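You operate a simulated robot arm through the tools that you are given. There is no shell and no other tool. Be economical: measure what you need, move in short steps, check, and stop when the job is done.

Carry out the task below with a simulated robot arm. There is one attempt and no reset: what you move stays moved.

TASK
Probe the block with the grey top and put it in the lane that the screen names.
Fine: swing the arm clear again; adjust and range knobs and the other two blocks of its row stay.
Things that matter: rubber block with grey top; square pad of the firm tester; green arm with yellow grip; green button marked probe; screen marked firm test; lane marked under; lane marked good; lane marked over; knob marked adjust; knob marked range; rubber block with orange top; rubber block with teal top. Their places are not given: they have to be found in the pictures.

It is judged by the outcome, as a careful person would: the job done as asked, and still so three seconds after it is handed in. It fails if anything else is knocked over, pushed out of place, dropped, spilled or broken.

THE ROBOT
A 6-joint arm with a two-finger parallel gripper, fixed in place. Base frame: the origin is at the foot of the arm, x ahead of it, y to its left, z up; the work surface is at about z = 0.2. Lengths are in cm, angles in rad, forces in N, time in s.
With the tool pointing down near the work surface it reaches from about 16 to 42 cm from the base axis. Its first joint turns from -1.152 to 1.152 rad. Payload 1.57 kg.
Tool frame: the origin (TCP) lies between the finger pads and is the grasp point; the fingertips stand 3 cm ahead of it; z points along the fingers, y is the line along which they close. The gripper opens to 8 cm. The fingers are 1.7 cm wide and 1.2 cm thick; the gripper's body (4 by 8.2 cm) begins 8 cm behind the TCP.
Orientation is told as [roll, pitch, yaw] about the base's x, y, z axes, in that order, counted from this pose: with the fingers straight down and closing along the base's y, the tool's x points along the base's -x, its y along +y and its z along -z.

THE INTERFACE
- The arm moves only by the tool step_arm. Its argument "series" is a list of rows, each a list of 3 entries, a list of its own where there are three numbers: the turn, a rotation vector about the tool's x, y, z in rad, then the shift along the tool's x, y, z in cm, then the finger opening in cm, from 0 to 8. In form: [[[rx, ry, rz], [tx, ty, tz], jaw], ...]. A call has 1 to 10 rows; each row is the pose to reach, as a shift and turn from the pose commanded when the call began, along the tool's axes at that moment. A row lasts 0.2 s, in which the tool goes at most 5 cm and 0.15 rad; a call with a longer step from one row to the next is refused whole, and so is a gripper value outside its range. A pose out of reach is approached as far as the arm can. The call stops where the force on the tool passes 90 N (or 10 N more than at its start, if that is more) or the arm is blocked; 0.2 s more then pass. The fingers move at their own pace (about 15.3 cm/s each) and stop on an object; they squeeze with about 32 N. The grip force told is the motor's: it shows also when the fingers shut on nothing. Time passes only in rows, and 0.2 s behind the last, so rows that repeat a pose let the fingers close. It gives the time, the measured TCP pose, the force on the tool (base axes), the opening and the grip force at its end, in the units of the frame above (readings bear some noise).
- Cameras (640 x 400 px; columns grow to the right, rows downward): "scene" is fixed at [5.97, -34.52, 41.17]; the picture's right is [0.68, -0.73, 0.00], its down [-0.50, -0.47, -0.73] and it looks along [0.53, 0.49, -0.69] (base axes); focal length 269 px, centre (320, 200). "wrist" rides on the gripper at [-3.2, 0, -7.8] in the tool frame; the picture's right is [0.00, -1.00, 0.00], its down [0.97, 0.00, -0.24] and it looks along [0.24, 0.00, 0.97] (tool axes); focal length 218 px, centre (320, 200).
- grab_frame(camera): a new picture of that camera. No time passes.
- locate(camera, pixels): for up to 12 pixels [column, row] of the newest picture of that camera ("zoom" is the newest enlarged one), the place [x, y, z] in the base frame of the surface seen there, good to about 0.2 cm. No time passes.
- zoom(camera, box): a new picture of the part [left, top, right, bottom] of that camera's present view, enlarged. No time passes.
- hand_in(): hands the job in; it is judged then, once.

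Work in short steps. Measure before you move; look again where a grasp or a placing could have gone wrong, and mend it. You have 80 turns and 54 pictures in all, those below and enlarged ones among them. Open the gripper and draw the arm clear of the work before you hand the job in, unless the task says otherwise; then end with one line.

The tools are called after "Call:" as name(argument=value, ...) on one line, values as JSON. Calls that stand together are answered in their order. step_arm: Moves the arm, as the interface text tells. Its arguments: {"type":"object","properties":{"series":{"type":"array","items":{"type":"array"}}},"required":["series"]} The other tools are called the same way: grab_frame (camera) takes a picture; locate (camera, pixels) gives the place of the surface under pixels of a picture; zoom (camera, box) takes an enlarged picture of a part of a camera's view; hand_in () hands the job in.

At the start:

```text
t: 0.0
position: [27.82, -3.16, 20.42]
tool_rot: [0.0, -0.002, -0.001]
force: [0.2, 0.4, 0.2]
opening: 8.0
grip_force: 0.1
```

scene: 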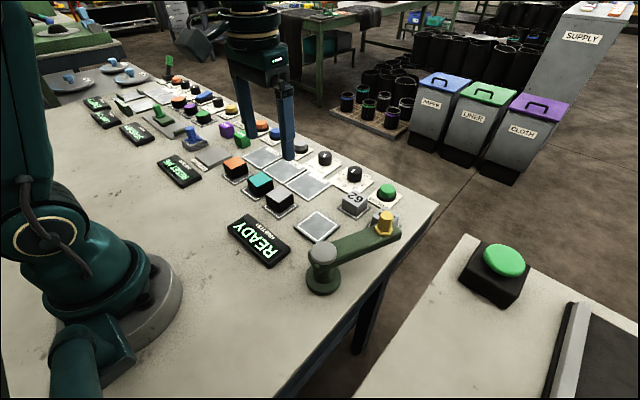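
wrist: 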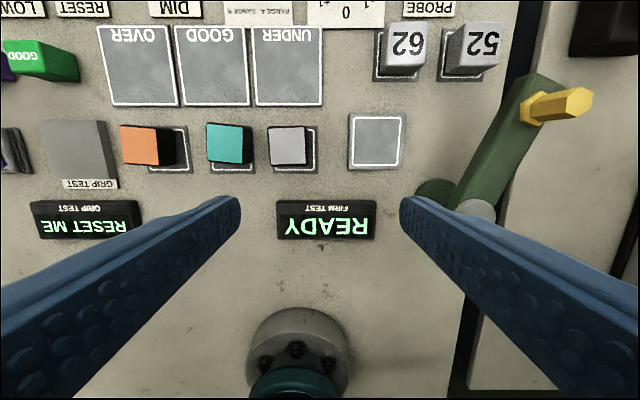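

The wrist view shows the grey block near (288,145), the pad at (377,141), the arm at right and the lanes at the top. I zoom in on the scene for detail and locate the main items.

Call:
zoom(camera="scene", box=[200, 110, 440, 300])

Call:
locate(camera="wrist", pixels=[[287, 140], [377, 141], [229, 138], [139, 141], [478, 208], [560, 105], [288, 70], [215, 70], [141, 70], [325, 220], [405, 40], [480, 40]])

```text
2.11 times, centred on (320, 205) of scene
```

zoom: 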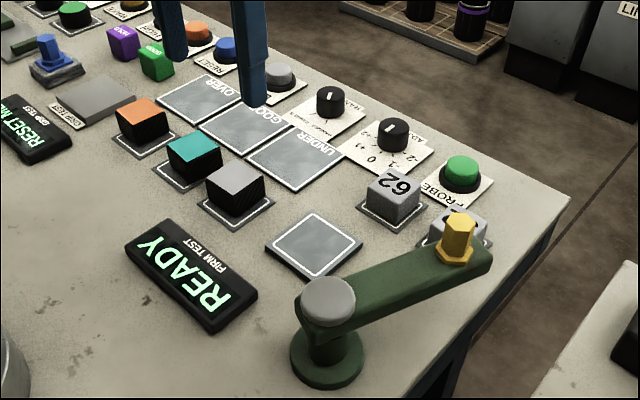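

```text
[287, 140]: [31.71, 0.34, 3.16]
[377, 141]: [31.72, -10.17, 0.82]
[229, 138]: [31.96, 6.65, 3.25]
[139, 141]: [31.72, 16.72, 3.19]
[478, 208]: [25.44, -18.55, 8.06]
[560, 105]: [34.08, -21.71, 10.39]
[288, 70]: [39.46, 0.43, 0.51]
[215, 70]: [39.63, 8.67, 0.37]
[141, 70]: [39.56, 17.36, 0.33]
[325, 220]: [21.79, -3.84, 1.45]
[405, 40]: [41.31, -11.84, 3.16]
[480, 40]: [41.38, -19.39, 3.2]
```

Next I locate the lever parts, button, lanes and block edges in the enlarged picture.

Call:
locate(camera="zoom", pixels=[[461, 165], [330, 300], [459, 222], [455, 252], [326, 365], [392, 125], [313, 245], [237, 178], [297, 155], [245, 125], [200, 97], [400, 275]])

Call:
zoom(camera="wrist", box=[220, 100, 420, 225])

Call:
zoom(camera="scene", box=[300, 180, 420, 300])

```text
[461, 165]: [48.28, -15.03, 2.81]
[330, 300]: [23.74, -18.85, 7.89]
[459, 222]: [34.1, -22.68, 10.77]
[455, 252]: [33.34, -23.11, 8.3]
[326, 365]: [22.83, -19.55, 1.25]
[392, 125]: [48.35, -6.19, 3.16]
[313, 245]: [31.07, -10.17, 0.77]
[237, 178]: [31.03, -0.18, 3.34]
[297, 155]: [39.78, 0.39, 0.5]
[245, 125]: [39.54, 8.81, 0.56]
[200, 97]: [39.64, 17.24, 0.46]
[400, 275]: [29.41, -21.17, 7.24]
```

```text
3.20 times, centred on (320, 162) of wrist
```

zoom: 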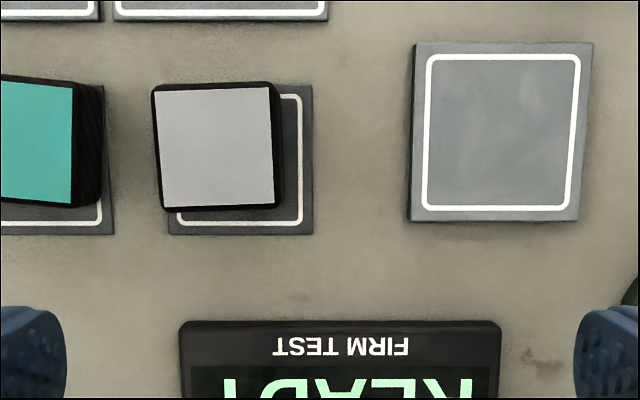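

```text
3.33 times, centred on (360, 240) of scene
```

zoom: 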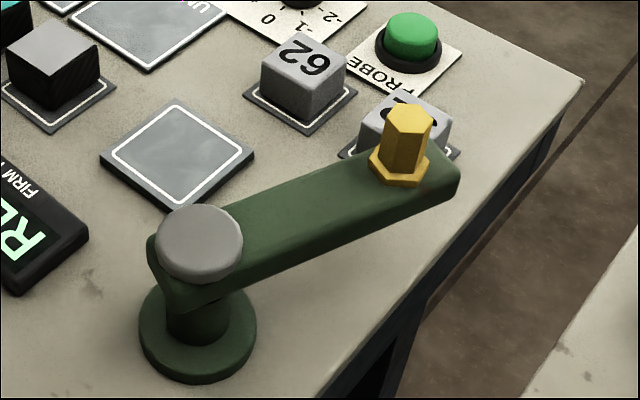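

The block centre is about (31.1, 0.3) with its top at 3.2. The gap to the teal block is tight, so I turn the tool 90° to close along x while moving over it.

Call:
step_arm(series=[[[0, 0, -0.15], [-0.3, 0.3, 0.5], 8], [[0, 0, -0.3], [-0.7, 0.7, 1], 8], [[0, 0, -0.45], [-1, 1, 1.5], 8], [[0, 0, -0.6], [-1.3, 1.4, 2], 8], [[0, 0, -0.75], [-1.7, 1.7, 2.5], 8], [[0, 0, -0.9], [-2, 2, 3], 8], [[0, 0, -1.05], [-2.4, 2.4, 3.5], 8], [[0, 0, -1.2], [-2.7, 2.8, 4], 8], [[0, 0, -1.35], [-3, 3.1, 4.5], 8], [[0, 0, -1.5], [-3.3, 3.46, 5], 8]])

Call:
grab_frame(camera="wrist")

```text
t: 2.2
position: [31.41, 0.31, 15.39]
tool_rot: [0.0, -0.001, 1.502]
force: [0.2, -0.2, 1.0]
opening: 8.01
grip_force: 0.0
```

```text
48 pictures are left
```

wrist: 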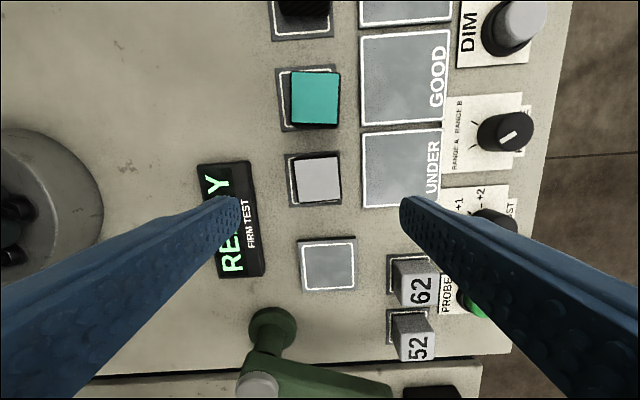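

The grey top spans about (295–341, 158–203). I measure its corners and the pad's.

Call:
locate(camera="wrist", pixels=[[297, 162], [337, 159], [340, 199], [300, 202], [318, 180], [301, 244], [353, 241], [356, 287], [304, 291], [329, 265], [398, 168], [340, 210]])

Call:
zoom(camera="wrist", box=[270, 130, 370, 230])

```text
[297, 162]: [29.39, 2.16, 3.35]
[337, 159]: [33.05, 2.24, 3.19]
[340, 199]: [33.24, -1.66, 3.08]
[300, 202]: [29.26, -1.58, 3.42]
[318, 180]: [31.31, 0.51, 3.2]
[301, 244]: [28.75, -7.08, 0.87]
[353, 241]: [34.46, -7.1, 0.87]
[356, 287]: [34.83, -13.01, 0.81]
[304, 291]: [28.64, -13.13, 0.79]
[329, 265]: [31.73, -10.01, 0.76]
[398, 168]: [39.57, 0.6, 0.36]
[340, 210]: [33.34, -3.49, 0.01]
```

```text
4.00 times, centred on (320, 180) of wrist
```

zoom: 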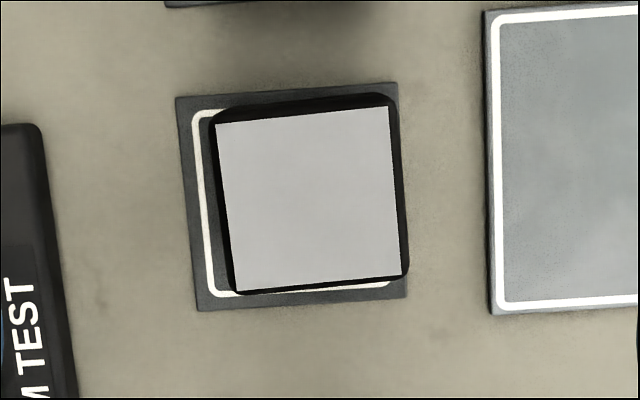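

The block is at (31.25, 0.3) and about 4.2 wide. I align the last 0.1 rad and come down to z≈4.

Call:
step_arm(series=[[[0, 0, -0.1], [0, 0.16, 2], 8], [[0, 0, -0.1], [0, 0.16, 4], 8], [[0, 0, -0.1], [0, 0.16, 6], 8], [[0, 0, -0.1], [0, 0.16, 8], 8], [[0, 0, -0.1], [0, 0.16, 9.5], 8], [[0, 0, -0.1], [0, 0.16, 10.5], 8], [[0, 0, -0.1], [0, 0.16, 11.4], 8], [[0, 0, -0.1], [0, 0.16, 11.4], 8]])

Call:
grab_frame(camera="wrist")

```text
t: 4.0
position: [30.92, 0.44, 3.68]
tool_rot: [0.0, 0.001, 1.602]
force: [-0.7, 1.3, -0.3]
opening: 7.99
grip_force: 0.0
```

```text
46 pictures are left
```

wrist: 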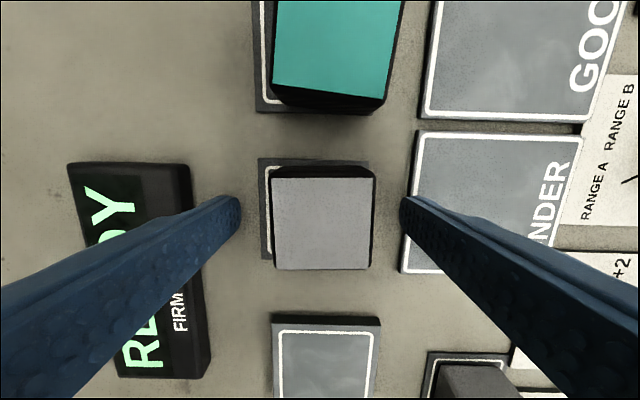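

The fingers straddle the grey block with clearance. I close on it.

Call:
step_arm(series=[[[0, 0, 0], [0, 0, 0], 5], [[0, 0, 0], [0, 0, 0], 3], [[0, 0, 0], [0, 0, 0], 3], [[0, 0, 0], [0, 0, 0], 3]])

```text
t: 5.0
position: [30.82, 0.3, 3.95]
tool_rot: [0.0, 0.001, 1.6]
force: [-0.7, 0.0, -0.3]
opening: 4.29
grip_force: 31.7
```

It is gripped at 4.29. I lift it and carry it over the pad.

Call:
step_arm(series=[[[0, 0, 0], [0, 0, -2], 3], [[0, 0, 0], [0, 0, -4], 3], [[0, 0, 0], [2.5, -0.1, -4], 3], [[0, 0, 0], [5, -0.1, -4], 3], [[0, 0, 0], [7.5, -0.2, -4], 3], [[0, 0, 0], [9.4, -0.2, -4], 3], [[0, 0, 0], [10.4, -0.2, -4], 3], [[0, 0, 0], [10.4, -0.2, -4], 3]])

Call:
grab_frame(camera="wrist")

Call:
grab_frame(camera="scene")

```text
t: 6.8
position: [31.47, -9.94, 7.85]
tool_rot: [0.001, 0.0, 1.6]
force: [0.4, -0.2, -1.0]
opening: 4.28
grip_force: 32.4
```

```text
45 pictures are left
```

wrist: 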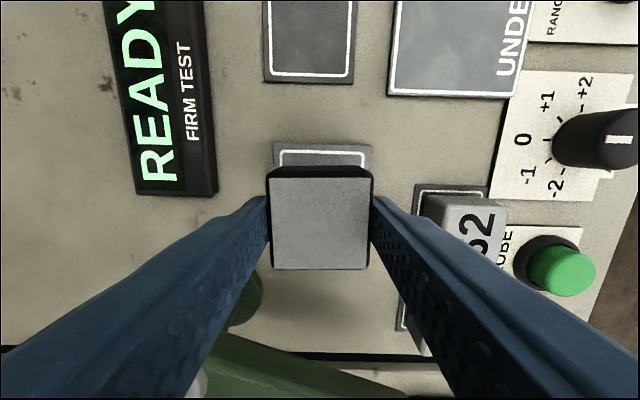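

```text
44 pictures are left
```

scene: 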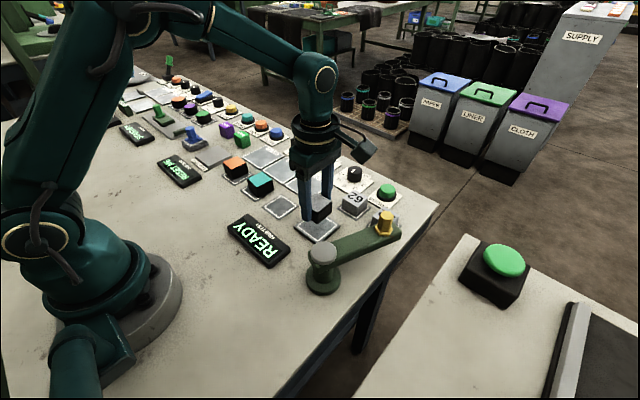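

The block hangs level over the pad. I lower it by 3.6, since the pad is about 0.35 higher than the mat.

Call:
step_arm(series=[[[0, 0, 0], [0.1, -0.2, 1.5], 3], [[0, 0, 0], [0.1, -0.2, 2.8], 3], [[0, 0, 0], [0.1, -0.2, 3.3], 3], [[0, 0, 0], [0.1, -0.2, 3.6], 3], [[0, 0, 0], [0.1, -0.2, 3.6], 3]])

Call:
zoom(camera="scene", box=[260, 160, 380, 260])

```text
t: 8.0
position: [31.62, -10.23, 4.34]
tool_rot: [0.001, -0.001, 1.599]
force: [-1.6, 1.0, 7.9]
opening: 4.31
grip_force: 32.0
```

```text
4.00 times, centred on (320, 210) of scene
```

zoom: 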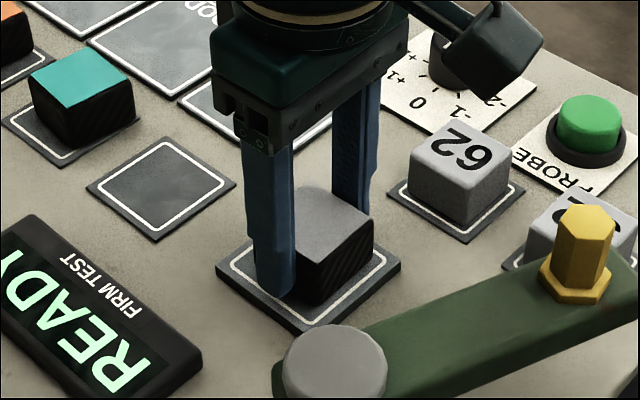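

Contact reads 8 N and the block is centred on the pad. I open and rise.

Call:
step_arm(series=[[[0, 0, 0], [0, 0, 0], 5.5], [[0, 0, 0], [0, 0, 0], 7.5], [[0, 0, 0], [0, 0, 0], 7.5], [[0, 0, 0], [0, 0, -3], 7.5], [[0, 0, 0], [0, 0, -6], 7.5], [[0, 0, 0], [0, 0, -10], 7.5], [[0, 0, 0], [0, 0, -14], 7.5], [[0, 0, 0], [0, 0, -14], 7.5]])

Call:
grab_frame(camera="wrist")

Call:
grab_frame(camera="scene")

```text
t: 9.8
position: [31.73, -10.12, 18.65]
tool_rot: [0.001, 0.0, 1.602]
force: [-1.2, 0.9, 0.4]
opening: 7.49
grip_force: 0.0
```

```text
42 pictures are left
```

wrist: 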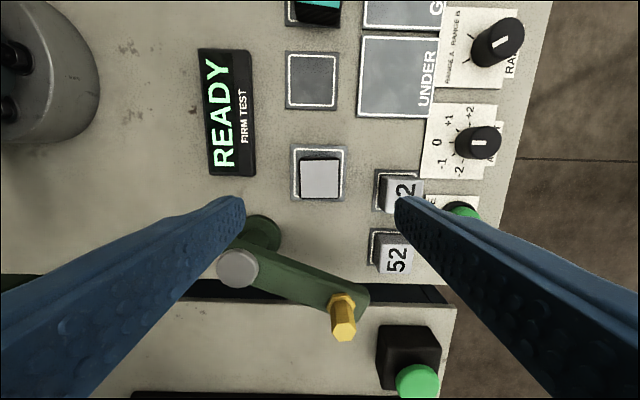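

```text
41 pictures are left
```

scene: 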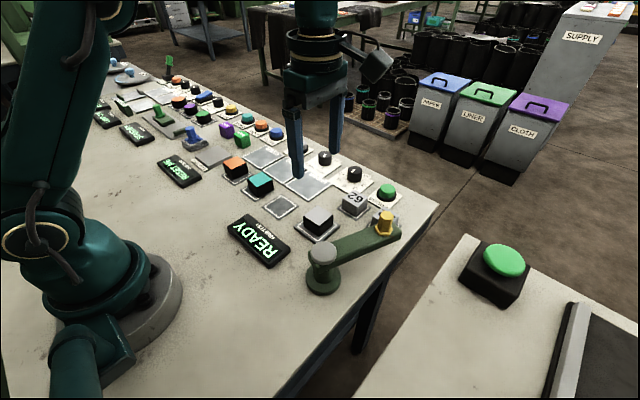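

The block sits on the pad. Next is the lever, with its yellow grip at wrist (343,320), so I measure the grip and the pivot.

Call:
locate(camera="wrist", pixels=[[344, 332], [343, 315], [342, 297], [238, 268], [265, 233], [300, 285], [321, 178], [360, 300]])

Call:
zoom(camera="wrist", box=[200, 200, 400, 360])

```text
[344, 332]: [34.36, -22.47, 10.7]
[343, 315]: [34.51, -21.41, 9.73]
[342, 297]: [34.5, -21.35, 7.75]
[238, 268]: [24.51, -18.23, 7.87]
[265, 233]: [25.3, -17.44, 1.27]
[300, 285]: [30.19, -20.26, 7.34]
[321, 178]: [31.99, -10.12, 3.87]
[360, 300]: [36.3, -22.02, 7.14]
```

```text
2.50 times, centred on (300, 280) of wrist
```

zoom: 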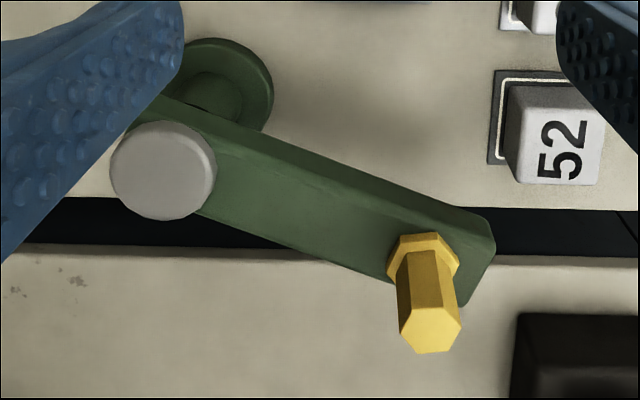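

The grip is at (34.3, −22.4) with its top at 10.8, and the pivot is near (24.2, −18.5). I move above the grip while turning toward yaw −0.36, so the fingers close along the swing direction.

Call:
step_arm(series=[[[0, 0, 0.15], [1.2, -0.2, 0], 6], [[0, 0, 0.3], [2.4, -0.4, 0], 6], [[0, 0, 0.45], [3.7, -0.7, 0], 6], [[0, 0, 0.6], [4.9, -0.9, 0], 6], [[0, 0, 0.75], [6.1, -1.1, 0], 6], [[0, 0, 0.9], [7.4, -1.3, 0], 6], [[0, 0, 1.05], [8.6, -1.6, 0], 6], [[0, 0, 1.2], [9.8, -1.8, 0], 6], [[0, 0, 1.35], [11, -2, 0], 6], [[0, 0, 1.5], [12.28, -2.23, 0], 6]])

Call:
step_arm(series=[[[0, 0, 0.15], [0, 0, 0], 5], [[0, 0, 0.3], [0, 0, 0], 5], [[0, 0, 0.46], [0, 0, 0], 5], [[0, 0, 0.46], [0, 0, 0], 5]])

Call:
grab_frame(camera="wrist")

```text
t: 12.0
position: [31.56, -21.0, 17.11]
tool_rot: [0.0, 0.001, 0.097]
force: [-0.6, 0.1, -0.5]
opening: 5.98
grip_force: 0.0
out of reach, approached as far as the arm can: row 7, 8, 9, 10
```

```text
refused: row 3 steps farther than a row can; nothing moved
```

```text
39 pictures are left
```

wrist: 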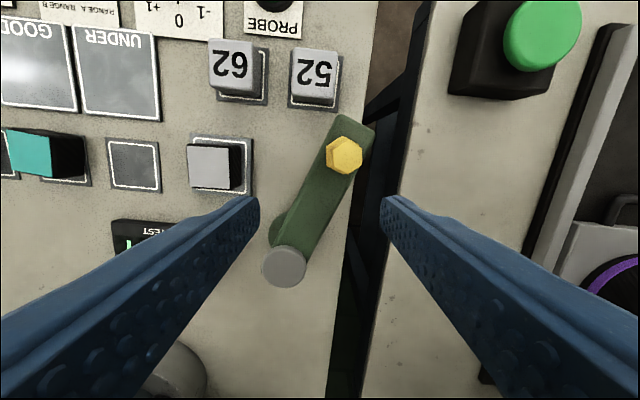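

The grip is slightly out of reach at this height. Straddling the bar near (30.2, −20.6), closer to the pivot, is easy to reach, so I move above that spot and turn to the lever's direction.

Call:
step_arm(series=[[[0, 0, 0.14], [0.4, 0.15, 0], 6], [[0, 0, 0.28], [0.8, 0.3, 0], 6], [[0, 0, 0.42], [1.26, 0.45, 0], 6], [[0, 0, 0.46], [1.26, 0.45, 0], 6], [[0, 0, 0.46], [1.26, 0.45, 0], 6]])

Call:
grab_frame(camera="wrist")

```text
t: 13.2
position: [30.21, -20.59, 17.23]
tool_rot: [0.001, 0.0, -0.361]
force: [0.0, 0.5, 0.4]
opening: 6.0
grip_force: 0.2
```

```text
38 pictures are left
```

wrist: 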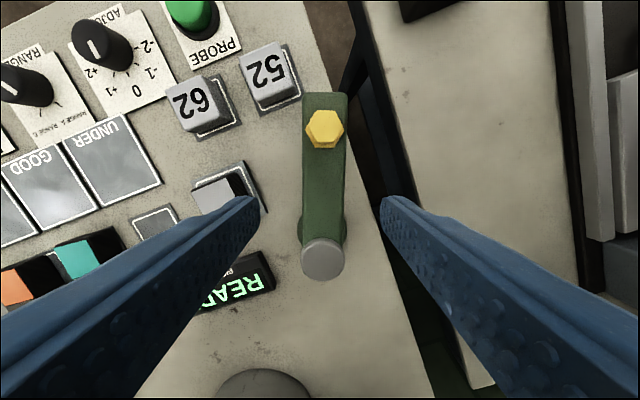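

The bar lies straight and centred between the fingers at column 323. I measure the pivot and bar edges precisely.

Call:
locate(camera="wrist", pixels=[[322, 259], [324, 130], [306, 190], [343, 190], [324, 190], [324, 170], [305, 259], [339, 259], [211, 195], [100, 40], [190, 15]])

```text
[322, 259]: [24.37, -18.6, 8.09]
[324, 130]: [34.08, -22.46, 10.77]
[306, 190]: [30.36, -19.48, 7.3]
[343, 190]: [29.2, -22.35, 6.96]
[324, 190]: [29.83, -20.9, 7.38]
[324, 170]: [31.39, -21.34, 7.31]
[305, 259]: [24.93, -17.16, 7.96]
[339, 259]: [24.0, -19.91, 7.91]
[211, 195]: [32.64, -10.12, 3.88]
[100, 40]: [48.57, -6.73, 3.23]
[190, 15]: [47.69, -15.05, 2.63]
```

Pivot (24.4, −18.55), bar 3.1 wide with its top at 7.3. I lower to straddle the bar (tips ≈5.8) and narrow the jaw to 4.

Call:
step_arm(series=[[[0, 0, 0.02], [0, -0.25, 2], 6], [[0, 0, 0.02], [0, -0.25, 4], 6], [[0, 0, 0.02], [0, -0.25, 6], 6], [[0, 0, 0.02], [0, -0.25, 7.5], 6], [[0, 0, 0.02], [0, -0.25, 8.4], 6], [[0, 0, 0.02], [0, -0.25, 8.4], 4], [[0, 0, 0.02], [0, -0.25, 8.4], 4]])

Call:
grab_frame(camera="wrist")

```text
t: 14.8
position: [30.13, -20.63, 8.55]
tool_rot: [0.0, 0.001, -0.381]
force: [-0.5, 0.0, -0.8]
opening: 4.0
grip_force: 0.1
```

```text
37 pictures are left
```

wrist: 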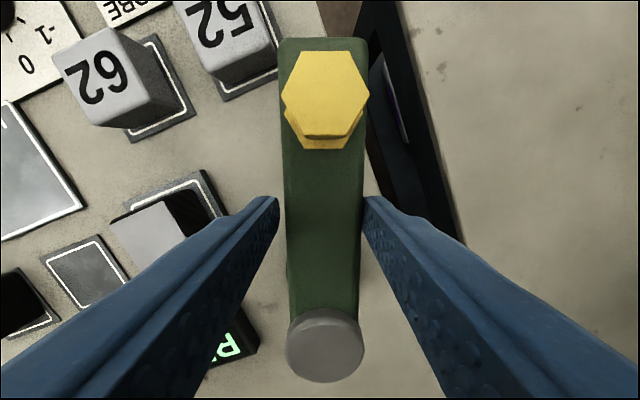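

The fingers straddle the bar. I swing about the pivot with r = 6.1, turning with the arm, through 1.2 rad.

Call:
step_arm(series=[[[0, 0, -0.12], [0.044, 0.73, 0], 4], [[0, 0, -0.24], [0.175, 1.45, 0], 4], [[0, 0, -0.36], [0.391, 2.149, 0], 4], [[0, 0, -0.48], [0.69, 2.817, 0], 4], [[0, 0, -0.6], [1.065, 3.444, 0], 4], [[0, 0, -0.72], [1.514, 4.022, 0], 4], [[0, 0, -0.84], [2.029, 4.542, 0], 4], [[0, 0, -0.96], [2.602, 4.997, 0], 4], [[0, 0, -1.08], [3.225, 5.38, 0], 4], [[0, 0, -1.2], [3.89, 5.686, 0], 4]])

Call:
grab_frame(camera="wrist")

Call:
grab_frame(camera="scene")

```text
t: 17.0
position: [28.45, -13.97, 8.81]
tool_rot: [0.001, -0.001, 0.822]
force: [-0.2, 0.2, 0.3]
opening: 4.0
grip_force: 0.1
```

```text
36 pictures are left
```

wrist: 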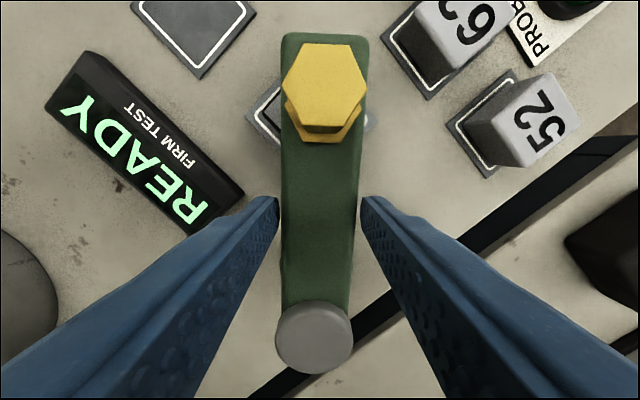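

```text
35 pictures are left
```

scene: 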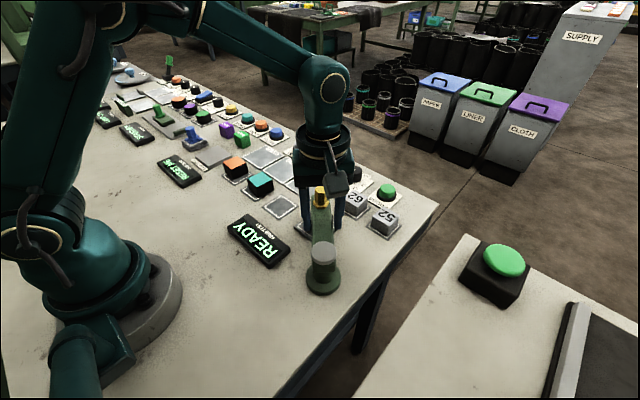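

I check the lever's angle from the grip and pivot pixels.

Call:
locate(camera="wrist", pixels=[[324, 80], [314, 335], [322, 200], [265, 105], [250, 118], [374, 122]])

Call:
zoom(camera="wrist", box=[220, 40, 420, 160])

Call:
zoom(camera="scene", box=[270, 170, 380, 300])

```text
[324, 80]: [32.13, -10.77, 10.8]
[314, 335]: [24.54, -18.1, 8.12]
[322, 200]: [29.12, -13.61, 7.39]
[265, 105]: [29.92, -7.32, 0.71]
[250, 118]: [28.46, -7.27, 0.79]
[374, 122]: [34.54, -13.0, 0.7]
```

```text
3.20 times, centred on (320, 100) of wrist
```

zoom: 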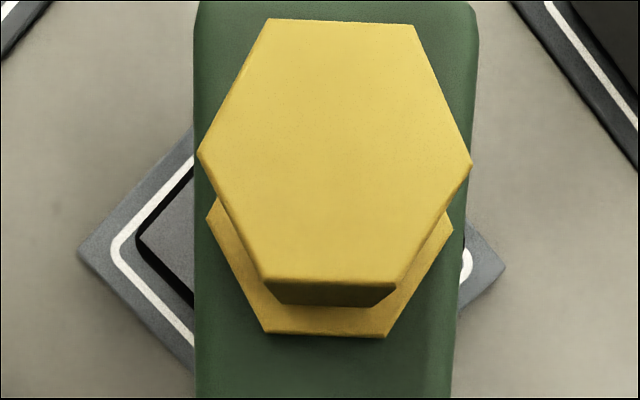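

```text
3.08 times, centred on (325, 235) of scene
```

zoom: 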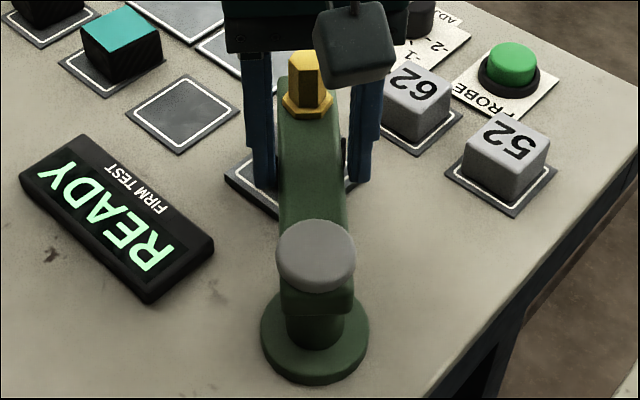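

The lever is at about 0.79 rad and the pad direction is 0.855, so I swing 0.065 more.

Call:
step_arm(series=[[[0, 0, -0.035], [0.0, 0.22, 0], 4], [[0, 0, -0.07], [0.015, 0.43, 0], 4], [[0, 0, -0.07], [0.015, 0.43, 0], 4]])

Call:
grab_frame(camera="wrist")

```text
t: 17.8
position: [28.35, -13.83, 8.96]
tool_rot: [-0.002, -0.001, 0.889]
force: [-0.2, 0.9, 0.5]
opening: 3.98
grip_force: 0.1
```

```text
32 pictures are left
```

wrist: 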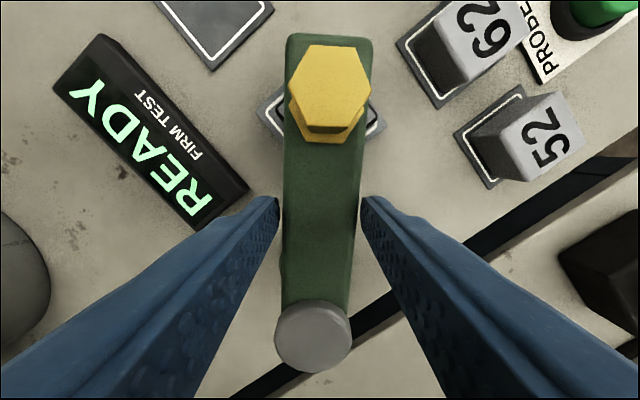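

The arm looks symmetric over the pad. I confirm the grip's position.

Call:
locate(camera="wrist", pixels=[[329, 82], [313, 335], [322, 210]])

```text
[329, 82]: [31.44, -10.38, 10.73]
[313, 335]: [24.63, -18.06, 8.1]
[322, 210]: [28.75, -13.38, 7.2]
```

The lever is over the block. Before planning the far button press I check the arm's own geometry in the last scene picture (shoulder disc ~(40,238), wrist disc ~(330,88)).

Call:
locate(camera="scene", pixels=[[40, 238], [333, 88], [250, 40], [200, 15], [386, 191], [386, 186], [330, 125], [30, 210]])

```text
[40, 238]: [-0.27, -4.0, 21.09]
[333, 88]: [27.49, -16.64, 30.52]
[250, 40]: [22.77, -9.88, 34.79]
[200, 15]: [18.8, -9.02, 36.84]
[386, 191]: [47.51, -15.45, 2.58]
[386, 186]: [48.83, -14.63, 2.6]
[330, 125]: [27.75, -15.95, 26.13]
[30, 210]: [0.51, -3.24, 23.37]
```

Shoulder ≈20 and wrist ≈21 above the TCP, so a 0.5 rad outward tilt reaches the button at (48.1, −15.0, 2.8) with a high wrist. First I release the bar, rise and turn the tool back.

Call:
step_arm(series=[[[0, 0, 0], [0, 0, 0], 5.5], [[0, 0, 0], [0, 0, 0], 5.5], [[0, 0, 0], [0, 0, -3], 5.5], [[0, 0, 0], [0, 0, -6], 5.5], [[0, 0, 0], [0, 0, -9], 5.5], [[0, 0, 0.15], [0, 0, -9], 5.5], [[0, 0, 0.3], [0, 0, -9], 3], [[0, 0, 0.45], [0, 0, -9], 1], [[0, 0, 0.6], [0, 0, -9], 0], [[0, 0, 0.75], [0, 0, -9], 0]])

Call:
step_arm(series=[[[0, 0, 0.15], [0, 0, 0], 0], [[0, 0, 0.3], [0, 0, 0], 0], [[0, 0, 0.44], [0, 0, 0], 0], [[0, 0, 0.44], [0, 0, 0], 0]])

Call:
grab_frame(camera="wrist")

```text
t: 20.0
position: [28.23, -13.82, 17.79]
tool_rot: [0.0, -0.001, 0.136]
force: [0.2, 0.1, 0.0]
opening: 0.0
grip_force: 21.4
```

```text
t: 21.0
position: [28.2, -13.86, 17.81]
tool_rot: [-0.001, 0.001, -0.301]
force: [-0.5, -0.5, -0.3]
opening: 0.0
grip_force: 21.0
```

```text
31 pictures are left
```

wrist: 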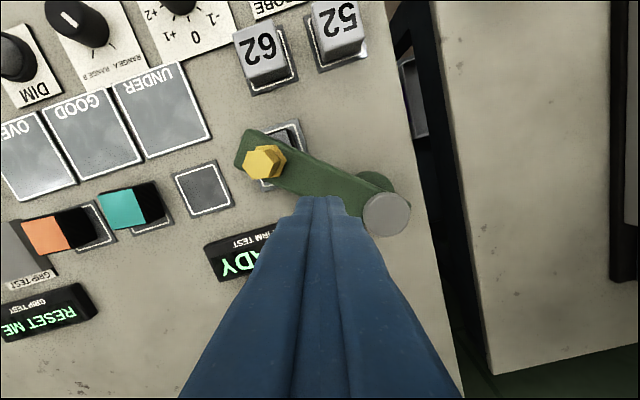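

The lever stayed put. I now tilt the closed fingers outward and move to above the probe button.

Call:
step_arm(series=[[[0, -0.125, 0], [-2.2, 0.6, 0], 0], [[0, -0.25, 0], [-4.4, 1.2, 0], 0], [[0, -0.375, 0], [-6.6, 1.8, 0], 0], [[0, -0.5, 0], [-8.8, 2.4, 0], 0], [[0, -0.5, 0], [-11, 3, 1.5], 0], [[0, -0.5, 0], [-13.3, 3.6, 3], 0], [[0, -0.5, 0], [-15.5, 4.2, 5], 0], [[0, -0.5, 0], [-17.78, 4.8, 7], 0], [[0, -0.5, 0], [-17.78, 4.8, 7.5], 0]])

Call:
grab_frame(camera="wrist")

Call:
zoom(camera="scene", box=[280, 100, 440, 260])

```text
t: 23.0
position: [46.58, -14.4, 10.2]
tool_rot: [0.0, -0.5, -0.301]
force: [-0.3, -0.2, 0.3]
opening: 0.0
grip_force: 21.4
```

```text
30 pictures are left
```

wrist: 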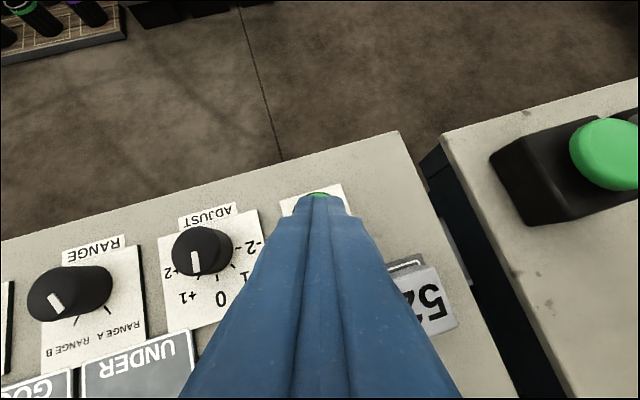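

```text
2.50 times, centred on (360, 180) of scene
```

zoom: 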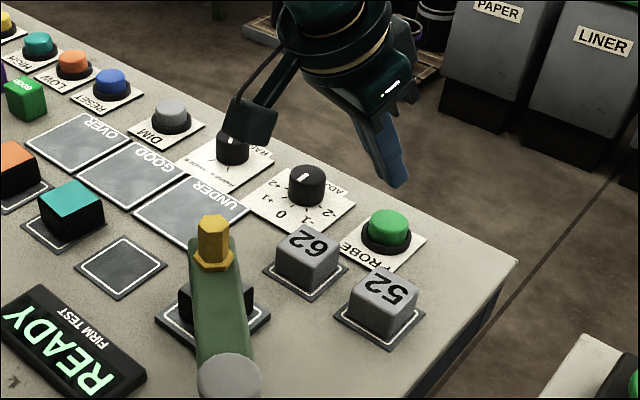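

The tip lines up with the button. I go straight down 4.3 to just above it.

Call:
step_arm(series=[[[0, 0, 0], [0.72, 0, 1.32], 0], [[0, 0, 0], [1.4, 0, 2.6], 0], [[0, 0, 0], [2.06, 0, 3.78], 0], [[0, 0, 0], [2.06, 0, 3.78], 0]])

Call:
zoom(camera="scene", box=[330, 140, 430, 240])

```text
t: 24.0
position: [46.71, -14.64, 6.03]
tool_rot: [0.0, -0.5, -0.302]
force: [0.4, -0.1, -0.2]
opening: 0.04
grip_force: 21.9
```

```text
4.00 times, centred on (380, 190) of scene
```

zoom: 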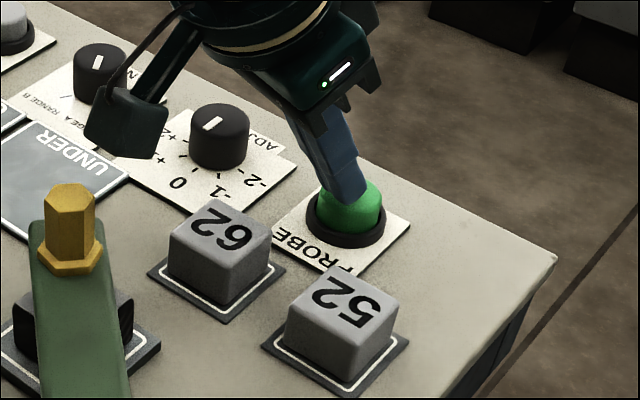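

The tip is at the button. I press in small steps and retreat in the same call.

Call:
step_arm(series=[[[0, 0, 0], [0.2, 0, 0.36], 0], [[0, 0, 0], [0.36, 0, 0.66], 0], [[0, 0, 0], [0.5, 0, 0.92], 0], [[0, 0, 0], [0.5, 0, 0.92], 0]])

Call:
grab_frame(camera="scene")

```text
t: 25.0
position: [46.95, -14.41, 5.01]
tool_rot: [0.0, -0.505, -0.299]
force: [-2.1, -0.8, 14.2]
opening: 0.0
grip_force: 21.4
```

```text
27 pictures are left
```

scene: 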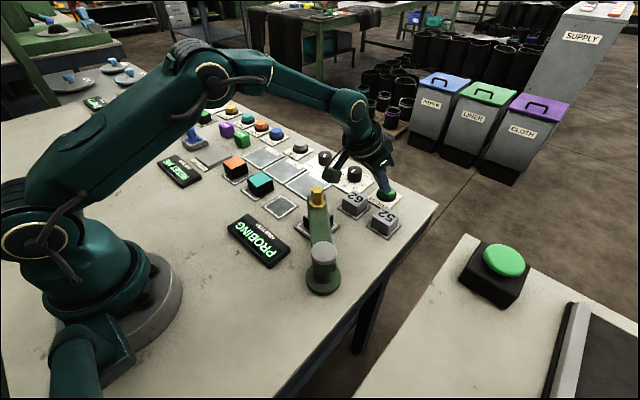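

The screen shows PROBING. I lift off and wait.

Call:
step_arm(series=[[[0, 0, 0], [-0.7, 0, -1.3], 0], [[0, 0, 0], [-1.4, 0, -2.6], 0], [[0, 0, 0], [-2.4, 0, -4.4], 0], [[0, 0, 0], [-2.4, 0, -4.4], 0], [[0, 0, 0], [-2.4, 0, -4.4], 0], [[0, 0, 0], [-2.4, 0, -4.4], 0], [[0, 0, 0], [-2.4, 0, -4.4], 0], [[0, 0, 0], [-2.4, 0, -4.4], 0], [[0, 0, 0], [-2.4, 0, -4.4], 0]])

Call:
zoom(camera="scene", box=[200, 150, 400, 300])

```text
t: 27.0
position: [46.63, -14.49, 9.81]
tool_rot: [0.002, -0.5, -0.3]
force: [-1.2, 0.6, 0.3]
opening: 0.02
grip_force: 20.8
```

```text
2.67 times, centred on (300, 225) of scene
```

zoom: 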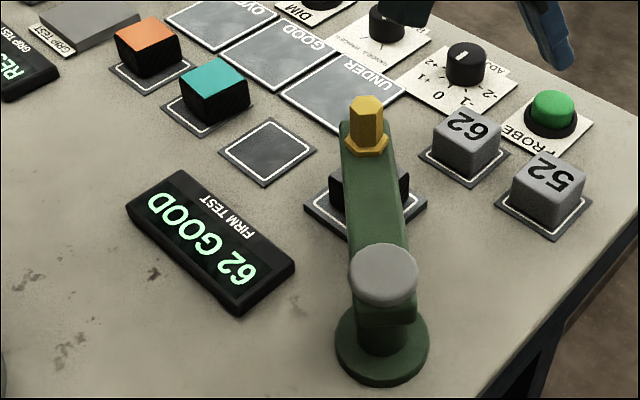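

The screen reads "62 GOOD", so the lane is GOOD. I retrace to above the lever with the tool upright.

Call:
step_arm(series=[[[0, 0, 0], [-1.44, 0, -2.63], 0], [[0, 0, 0], [-1.12, -0.55, -6.23], 0], [[0, 0, 0], [0.61, -1.37, -9.34], 0], [[0, 0.125, 0], [3.42, -2.24, -10.87], 0], [[0, 0.25, 0], [6.23, -3.1, -12.4], 0], [[0, 0.375, 0], [9.04, -4, -13.93], 2], [[0, 0.5, 0], [11.81, -4.85, -15.45], 5.5], [[0, 0.5, 0], [11.81, -4.85, -15.45], 5.5]])

Call:
step_arm(series=[[[0, 0, -0.145], [0, 0, 0], 5.5], [[0, 0, -0.29], [0, 0, 0], 5.5], [[0, 0, -0.435], [0, 0, 0], 5.5], [[0, 0, -0.58], [0, 0, 0], 5.5], [[0, 0, -0.725], [0, 0, 0], 5.5], [[0, 0, -0.87], [0, 0, 0], 5.5], [[0, 0, -1.015], [0, 0, 0], 5.5], [[0, 0, -1.16], [0, 0, 0], 5.5], [[0, 0, -1.16], [0, 0, 0], 5.5]])

Call:
grab_frame(camera="wrist")

```text
t: 28.8
position: [27.91, -13.94, 17.62]
tool_rot: [0.001, 0.001, -0.302]
force: [-0.4, -0.1, -0.2]
opening: 5.5
grip_force: 0.1
```

```text
t: 30.8
position: [28.11, -13.88, 17.77]
tool_rot: [0.0, 0.001, 0.863]
force: [-0.2, -0.1, 0.5]
opening: 5.49
grip_force: 0.1
```

```text
25 pictures are left
```

wrist: 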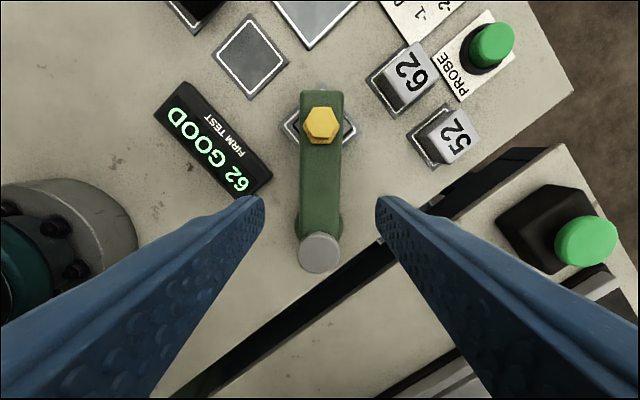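

The screen still shows 62 GOOD and the bar is centred. I descend over it.

Call:
step_arm(series=[[[0, 0, 0], [0, 0, 2.5], 5.5], [[0, 0, 0], [0, 0, 5], 5.5], [[0, 0, 0], [0, 0, 7], 5.5], [[0, 0, 0], [0, 0, 8.9], 5.5], [[0, 0, 0], [0, 0, 8.9], 4], [[0, 0, 0], [0, 0, 8.9], 4]])

Call:
step_arm(series=[[[0, 0, 0.12], [0.044, -0.73, 0], 4], [[0, 0, 0.24], [0.175, -1.45, 0], 4], [[0, 0, 0.36], [0.391, -2.149, 0], 4], [[0, 0, 0.48], [0.69, -2.817, 0], 4], [[0, 0, 0.6], [1.065, -3.444, 0], 4], [[0, 0, 0.72], [1.514, -4.022, 0], 4], [[0, 0, 0.84], [2.029, -4.542, 0], 4], [[0, 0, 0.96], [2.602, -4.997, 0], 4], [[0, 0, 1.08], [3.225, -5.38, 0], 4], [[0, 0, 1.2], [3.89, -5.686, 0], 4]])

Call:
grab_frame(camera="wrist")

```text
t: 32.2
position: [28.4, -13.91, 8.99]
tool_rot: [-0.001, 0.001, 0.858]
force: [0.5, -0.5, 0.0]
opening: 4.01
grip_force: 0.1
```

```text
t: 34.4
position: [30.07, -20.67, 9.03]
tool_rot: [0.0, 0.0, -0.343]
force: [-0.2, 0.6, -0.2]
opening: 4.03
grip_force: 0.1
```

```text
24 pictures are left
```

wrist: 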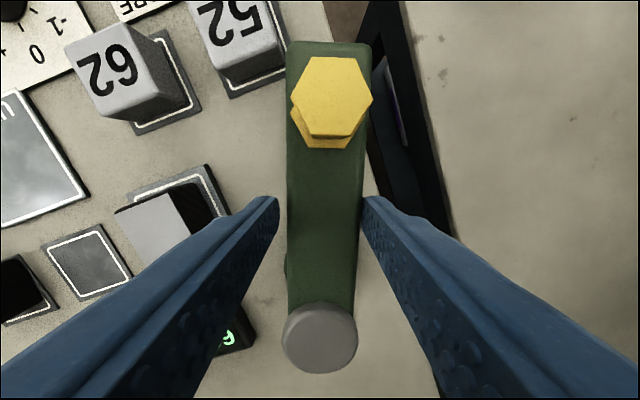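

The lever is nearly back at its start. I nudge it 0.08 further, then open and rise.

Call:
step_arm(series=[[[0, 0, 0.04], [0.005, -0.25, 0], 4], [[0, 0, 0.08], [0.02, -0.49, 0], 4], [[0, 0, 0.08], [0.02, -0.49, 0], 5.5], [[0, 0, 0.08], [0.02, -0.3, 0], 5.5], [[0, 0, 0.08], [0.02, -0.3, -3], 5.5], [[0, 0, 0.08], [0.02, -0.3, -6], 5.5], [[0, 0, 0.08], [0.02, -0.3, -8.5], 5.5], [[0, 0, 0.08], [0.02, -0.3, -8.5], 5.5]])

Call:
grab_frame(camera="wrist")

```text
t: 36.2
position: [29.86, -20.72, 17.44]
tool_rot: [-0.001, 0.001, -0.421]
force: [-0.2, 0.1, 0.2]
opening: 5.5
grip_force: 0.1
```

```text
23 pictures are left
```

wrist: 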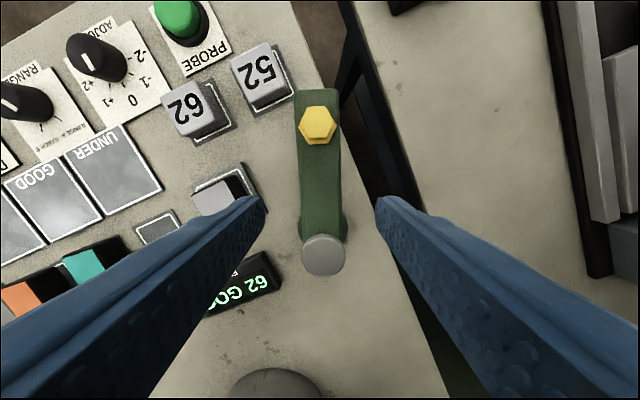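

The lever is clear again. I move to above the block on the pad while turning back to yaw 1.6.

Call:
step_arm(series=[[[0, 0, -0.148], [0.27, 1.04, 0], 6], [[0, 0, -0.296], [0.53, 2.07, 0], 7], [[0, 0, -0.444], [0.8, 3.11, 0], 7.5], [[0, 0, -0.592], [1.07, 4.15, 0], 7.5], [[0, 0, -0.74], [1.33, 5.2, 0], 7.5], [[0, 0, -0.888], [1.6, 6.2, 0], 7.5], [[0, 0, -1.036], [1.87, 7.3, 0], 7.5], [[0, 0, -1.184], [2.14, 8.3, 0], 7.5], [[0, 0, -1.332], [2.4, 9.3, 0], 7.5], [[0, 0, -1.48], [2.67, 10.37, 0], 7.5]])

Call:
step_arm(series=[[[0, 0, -0.14], [0, 0, 0], 7.5], [[0, 0, -0.28], [0, 0, 0], 7.5], [[0, 0, -0.42], [0, 0, 0], 7.5], [[0, 0, -0.54], [0, 0, 0], 7.5], [[0, 0, -0.54], [0, 0, 0], 7.5]])

Call:
grab_frame(camera="wrist")

```text
t: 38.4
position: [31.7, -10.23, 17.53]
tool_rot: [0.001, 0.001, 1.063]
force: [-0.2, 0.5, -1.0]
opening: 7.51
grip_force: 0.1
```

```text
t: 39.6
position: [31.58, -10.32, 17.53]
tool_rot: [0.001, -0.001, 1.602]
force: [-0.5, 0.4, -0.6]
opening: 7.47
grip_force: 0.1
```

```text
22 pictures are left
```

wrist: 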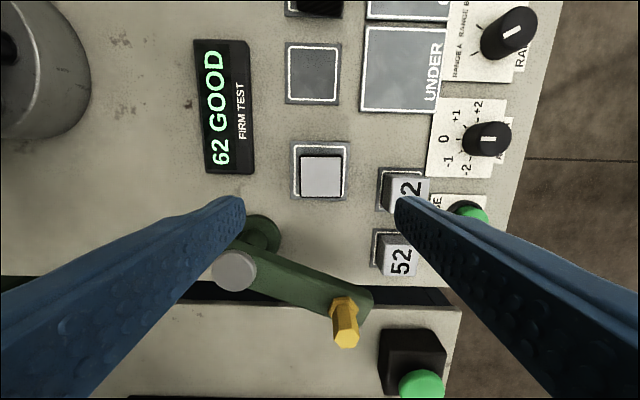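

Block undisturbed and centred. I descend 13.2 and grip.

Call:
step_arm(series=[[[0, 0, 0], [0, 0, 3], 7.5], [[0, 0, 0], [0, 0, 6], 7.5], [[0, 0, 0], [0, 0, 9], 7.5], [[0, 0, 0], [0, 0, 11.5], 7.5], [[0, 0, 0], [0, 0, 13.2], 7.5], [[0, 0, 0], [0, 0, 13.2], 7.5], [[0, 0, 0], [0, 0, 13.2], 4], [[0, 0, 0], [0, 0, 13.2], 3], [[0, 0, 0], [0, 0, 13.2], 3], [[0, 0, 0], [0, 0, 13.2], 3]])

```text
t: 41.8
position: [31.5, -10.23, 4.35]
tool_rot: [0.0, 0.001, 1.599]
force: [-0.1, 0.1, 0.7]
opening: 4.3
grip_force: 31.8
```

Gripped at 4.30. I lift and carry it to the GOOD lane at (39.6, 8.7).

Call:
step_arm(series=[[[0, 0, 0], [0, 0, -2], 3], [[0, 0, 0], [0, 0, -3.7], 3], [[0, 0, 0], [-3, -1.3, -3.7], 3], [[0, 0, 0], [-6, -2.7, -3.7], 3], [[0, 0, 0], [-9, -4.1, -3.7], 3], [[0, 0, 0], [-12, -5.5, -3.7], 3], [[0, 0, 0], [-15, -6.9, -3.7], 3], [[0, 0, 0], [-17.5, -8, -3.7], 3], [[0, 0, 0], [-18.67, -8.55, -3.7], 3], [[0, 0, 0], [-18.67, -8.55, -3.7], 3]])

Call:
grab_frame(camera="wrist")

Call:
zoom(camera="scene", box=[200, 90, 400, 250])

```text
t: 44.0
position: [39.74, 8.62, 7.9]
tool_rot: [0.001, 0.0, 1.598]
force: [-0.4, -0.3, -0.5]
opening: 4.28
grip_force: 31.4
```

```text
21 pictures are left
```

wrist: 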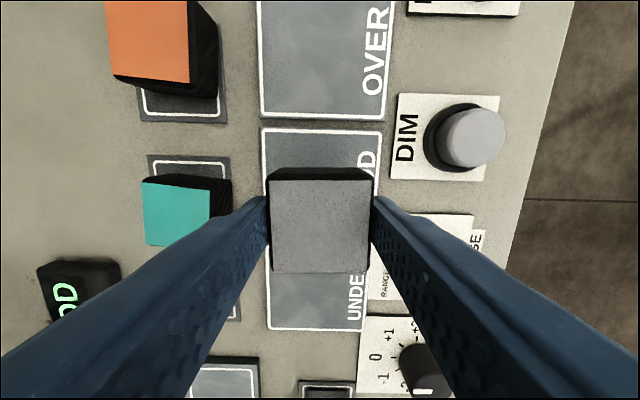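

```text
2.50 times, centred on (300, 170) of scene
```

zoom: 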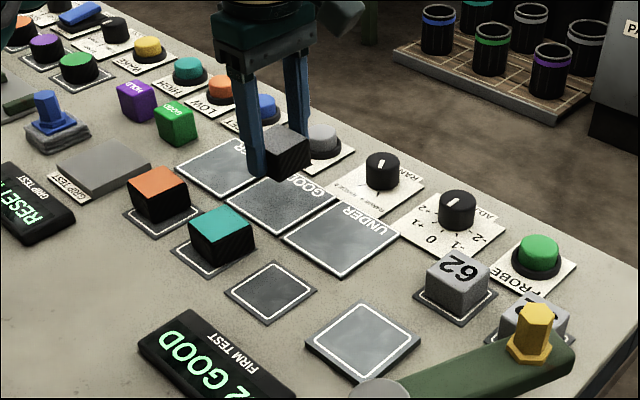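

Over the GOOD lane. I lower by 3.9 onto the lane.

Call:
step_arm(series=[[[0, 0, 0], [0, 0, 1.5], 3], [[0, 0, 0], [0, 0, 3], 3], [[0, 0, 0], [0, 0, 3.6], 3], [[0, 0, 0], [0, 0, 3.95], 3], [[0, 0, 0], [0, 0, 3.95], 3]])

Call:
zoom(camera="scene", box=[250, 110, 350, 210])

```text
t: 45.2
position: [39.7, 8.63, 4.08]
tool_rot: [-0.001, -0.001, 1.602]
force: [-0.4, -0.7, -0.6]
opening: 4.3
grip_force: 32.2
```

```text
4.00 times, centred on (300, 160) of scene
```

zoom: 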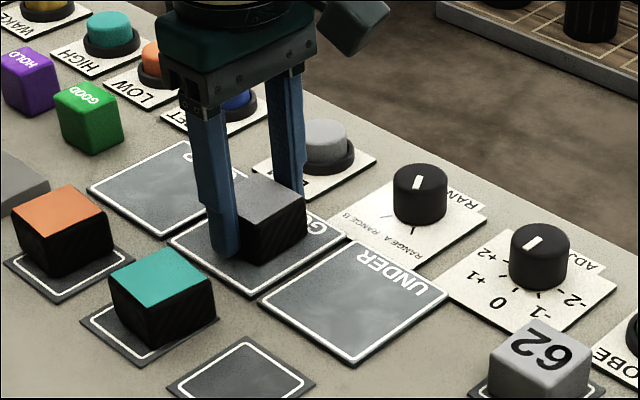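

No contact force yet. I lower another 0.25 in small steps.

Call:
step_arm(series=[[[0, 0, 0], [0, 0, 0.12], 3], [[0, 0, 0], [0, 0, 0.25], 3], [[0, 0, 0], [0, 0, 0.25], 3]])

```text
t: 46.0
position: [39.68, 8.54, 3.85]
tool_rot: [-0.001, 0.003, 1.6]
force: [-3.2, -4.7, 18.5]
opening: 4.3
grip_force: 32.2
```

Contact is made at 18 N. I release, opening only to 6, and rise.

Call:
step_arm(series=[[[0, 0, 0], [0, 0, -0.1], 5], [[0, 0, 0], [0, 0, -0.1], 6], [[0, 0, 0], [0, 0, -0.1], 6], [[0, 0, 0], [0, 0, -2.5], 6], [[0, 0, 0], [0, 0.5, -5], 6], [[0, 0, 0], [0, 4, -8], 6], [[0, 0, 0], [0, 8, -10.5], 6], [[0, 0, 0], [0, 11, -12], 6], [[0, 0, 0], [0, 11, -12], 6]])

Call:
grab_frame(camera="wrist")

Call:
zoom(camera="scene", box=[200, 110, 440, 300])

```text
t: 48.0
position: [28.48, 8.53, 15.82]
tool_rot: [0.0, -0.001, 1.6]
force: [0.6, 0.1, 0.3]
opening: 5.99
grip_force: 0.1
```

```text
18 pictures are left
```

wrist: 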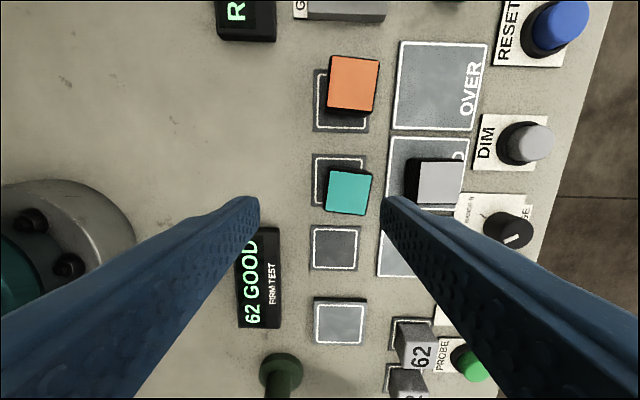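

```text
2.11 times, centred on (320, 205) of scene
```

zoom: 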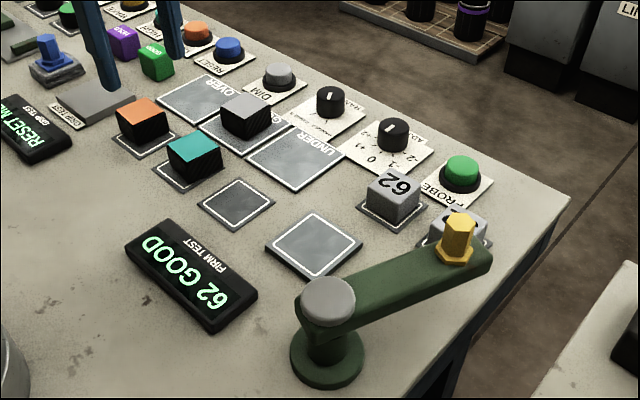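

The grey block stands inside the GOOD lane. The lever is clear, and the knobs and the other two blocks look unchanged, so I hand in.

Call:
hand_in()

```text
The job is handed in.
```

I probed the grey-topped block, the screen read "62 GOOD", and the block now sits in the GOOD lane. The tester arm is swung clear again, and in the last pictures the knobs and the orange and teal blocks look unmoved.
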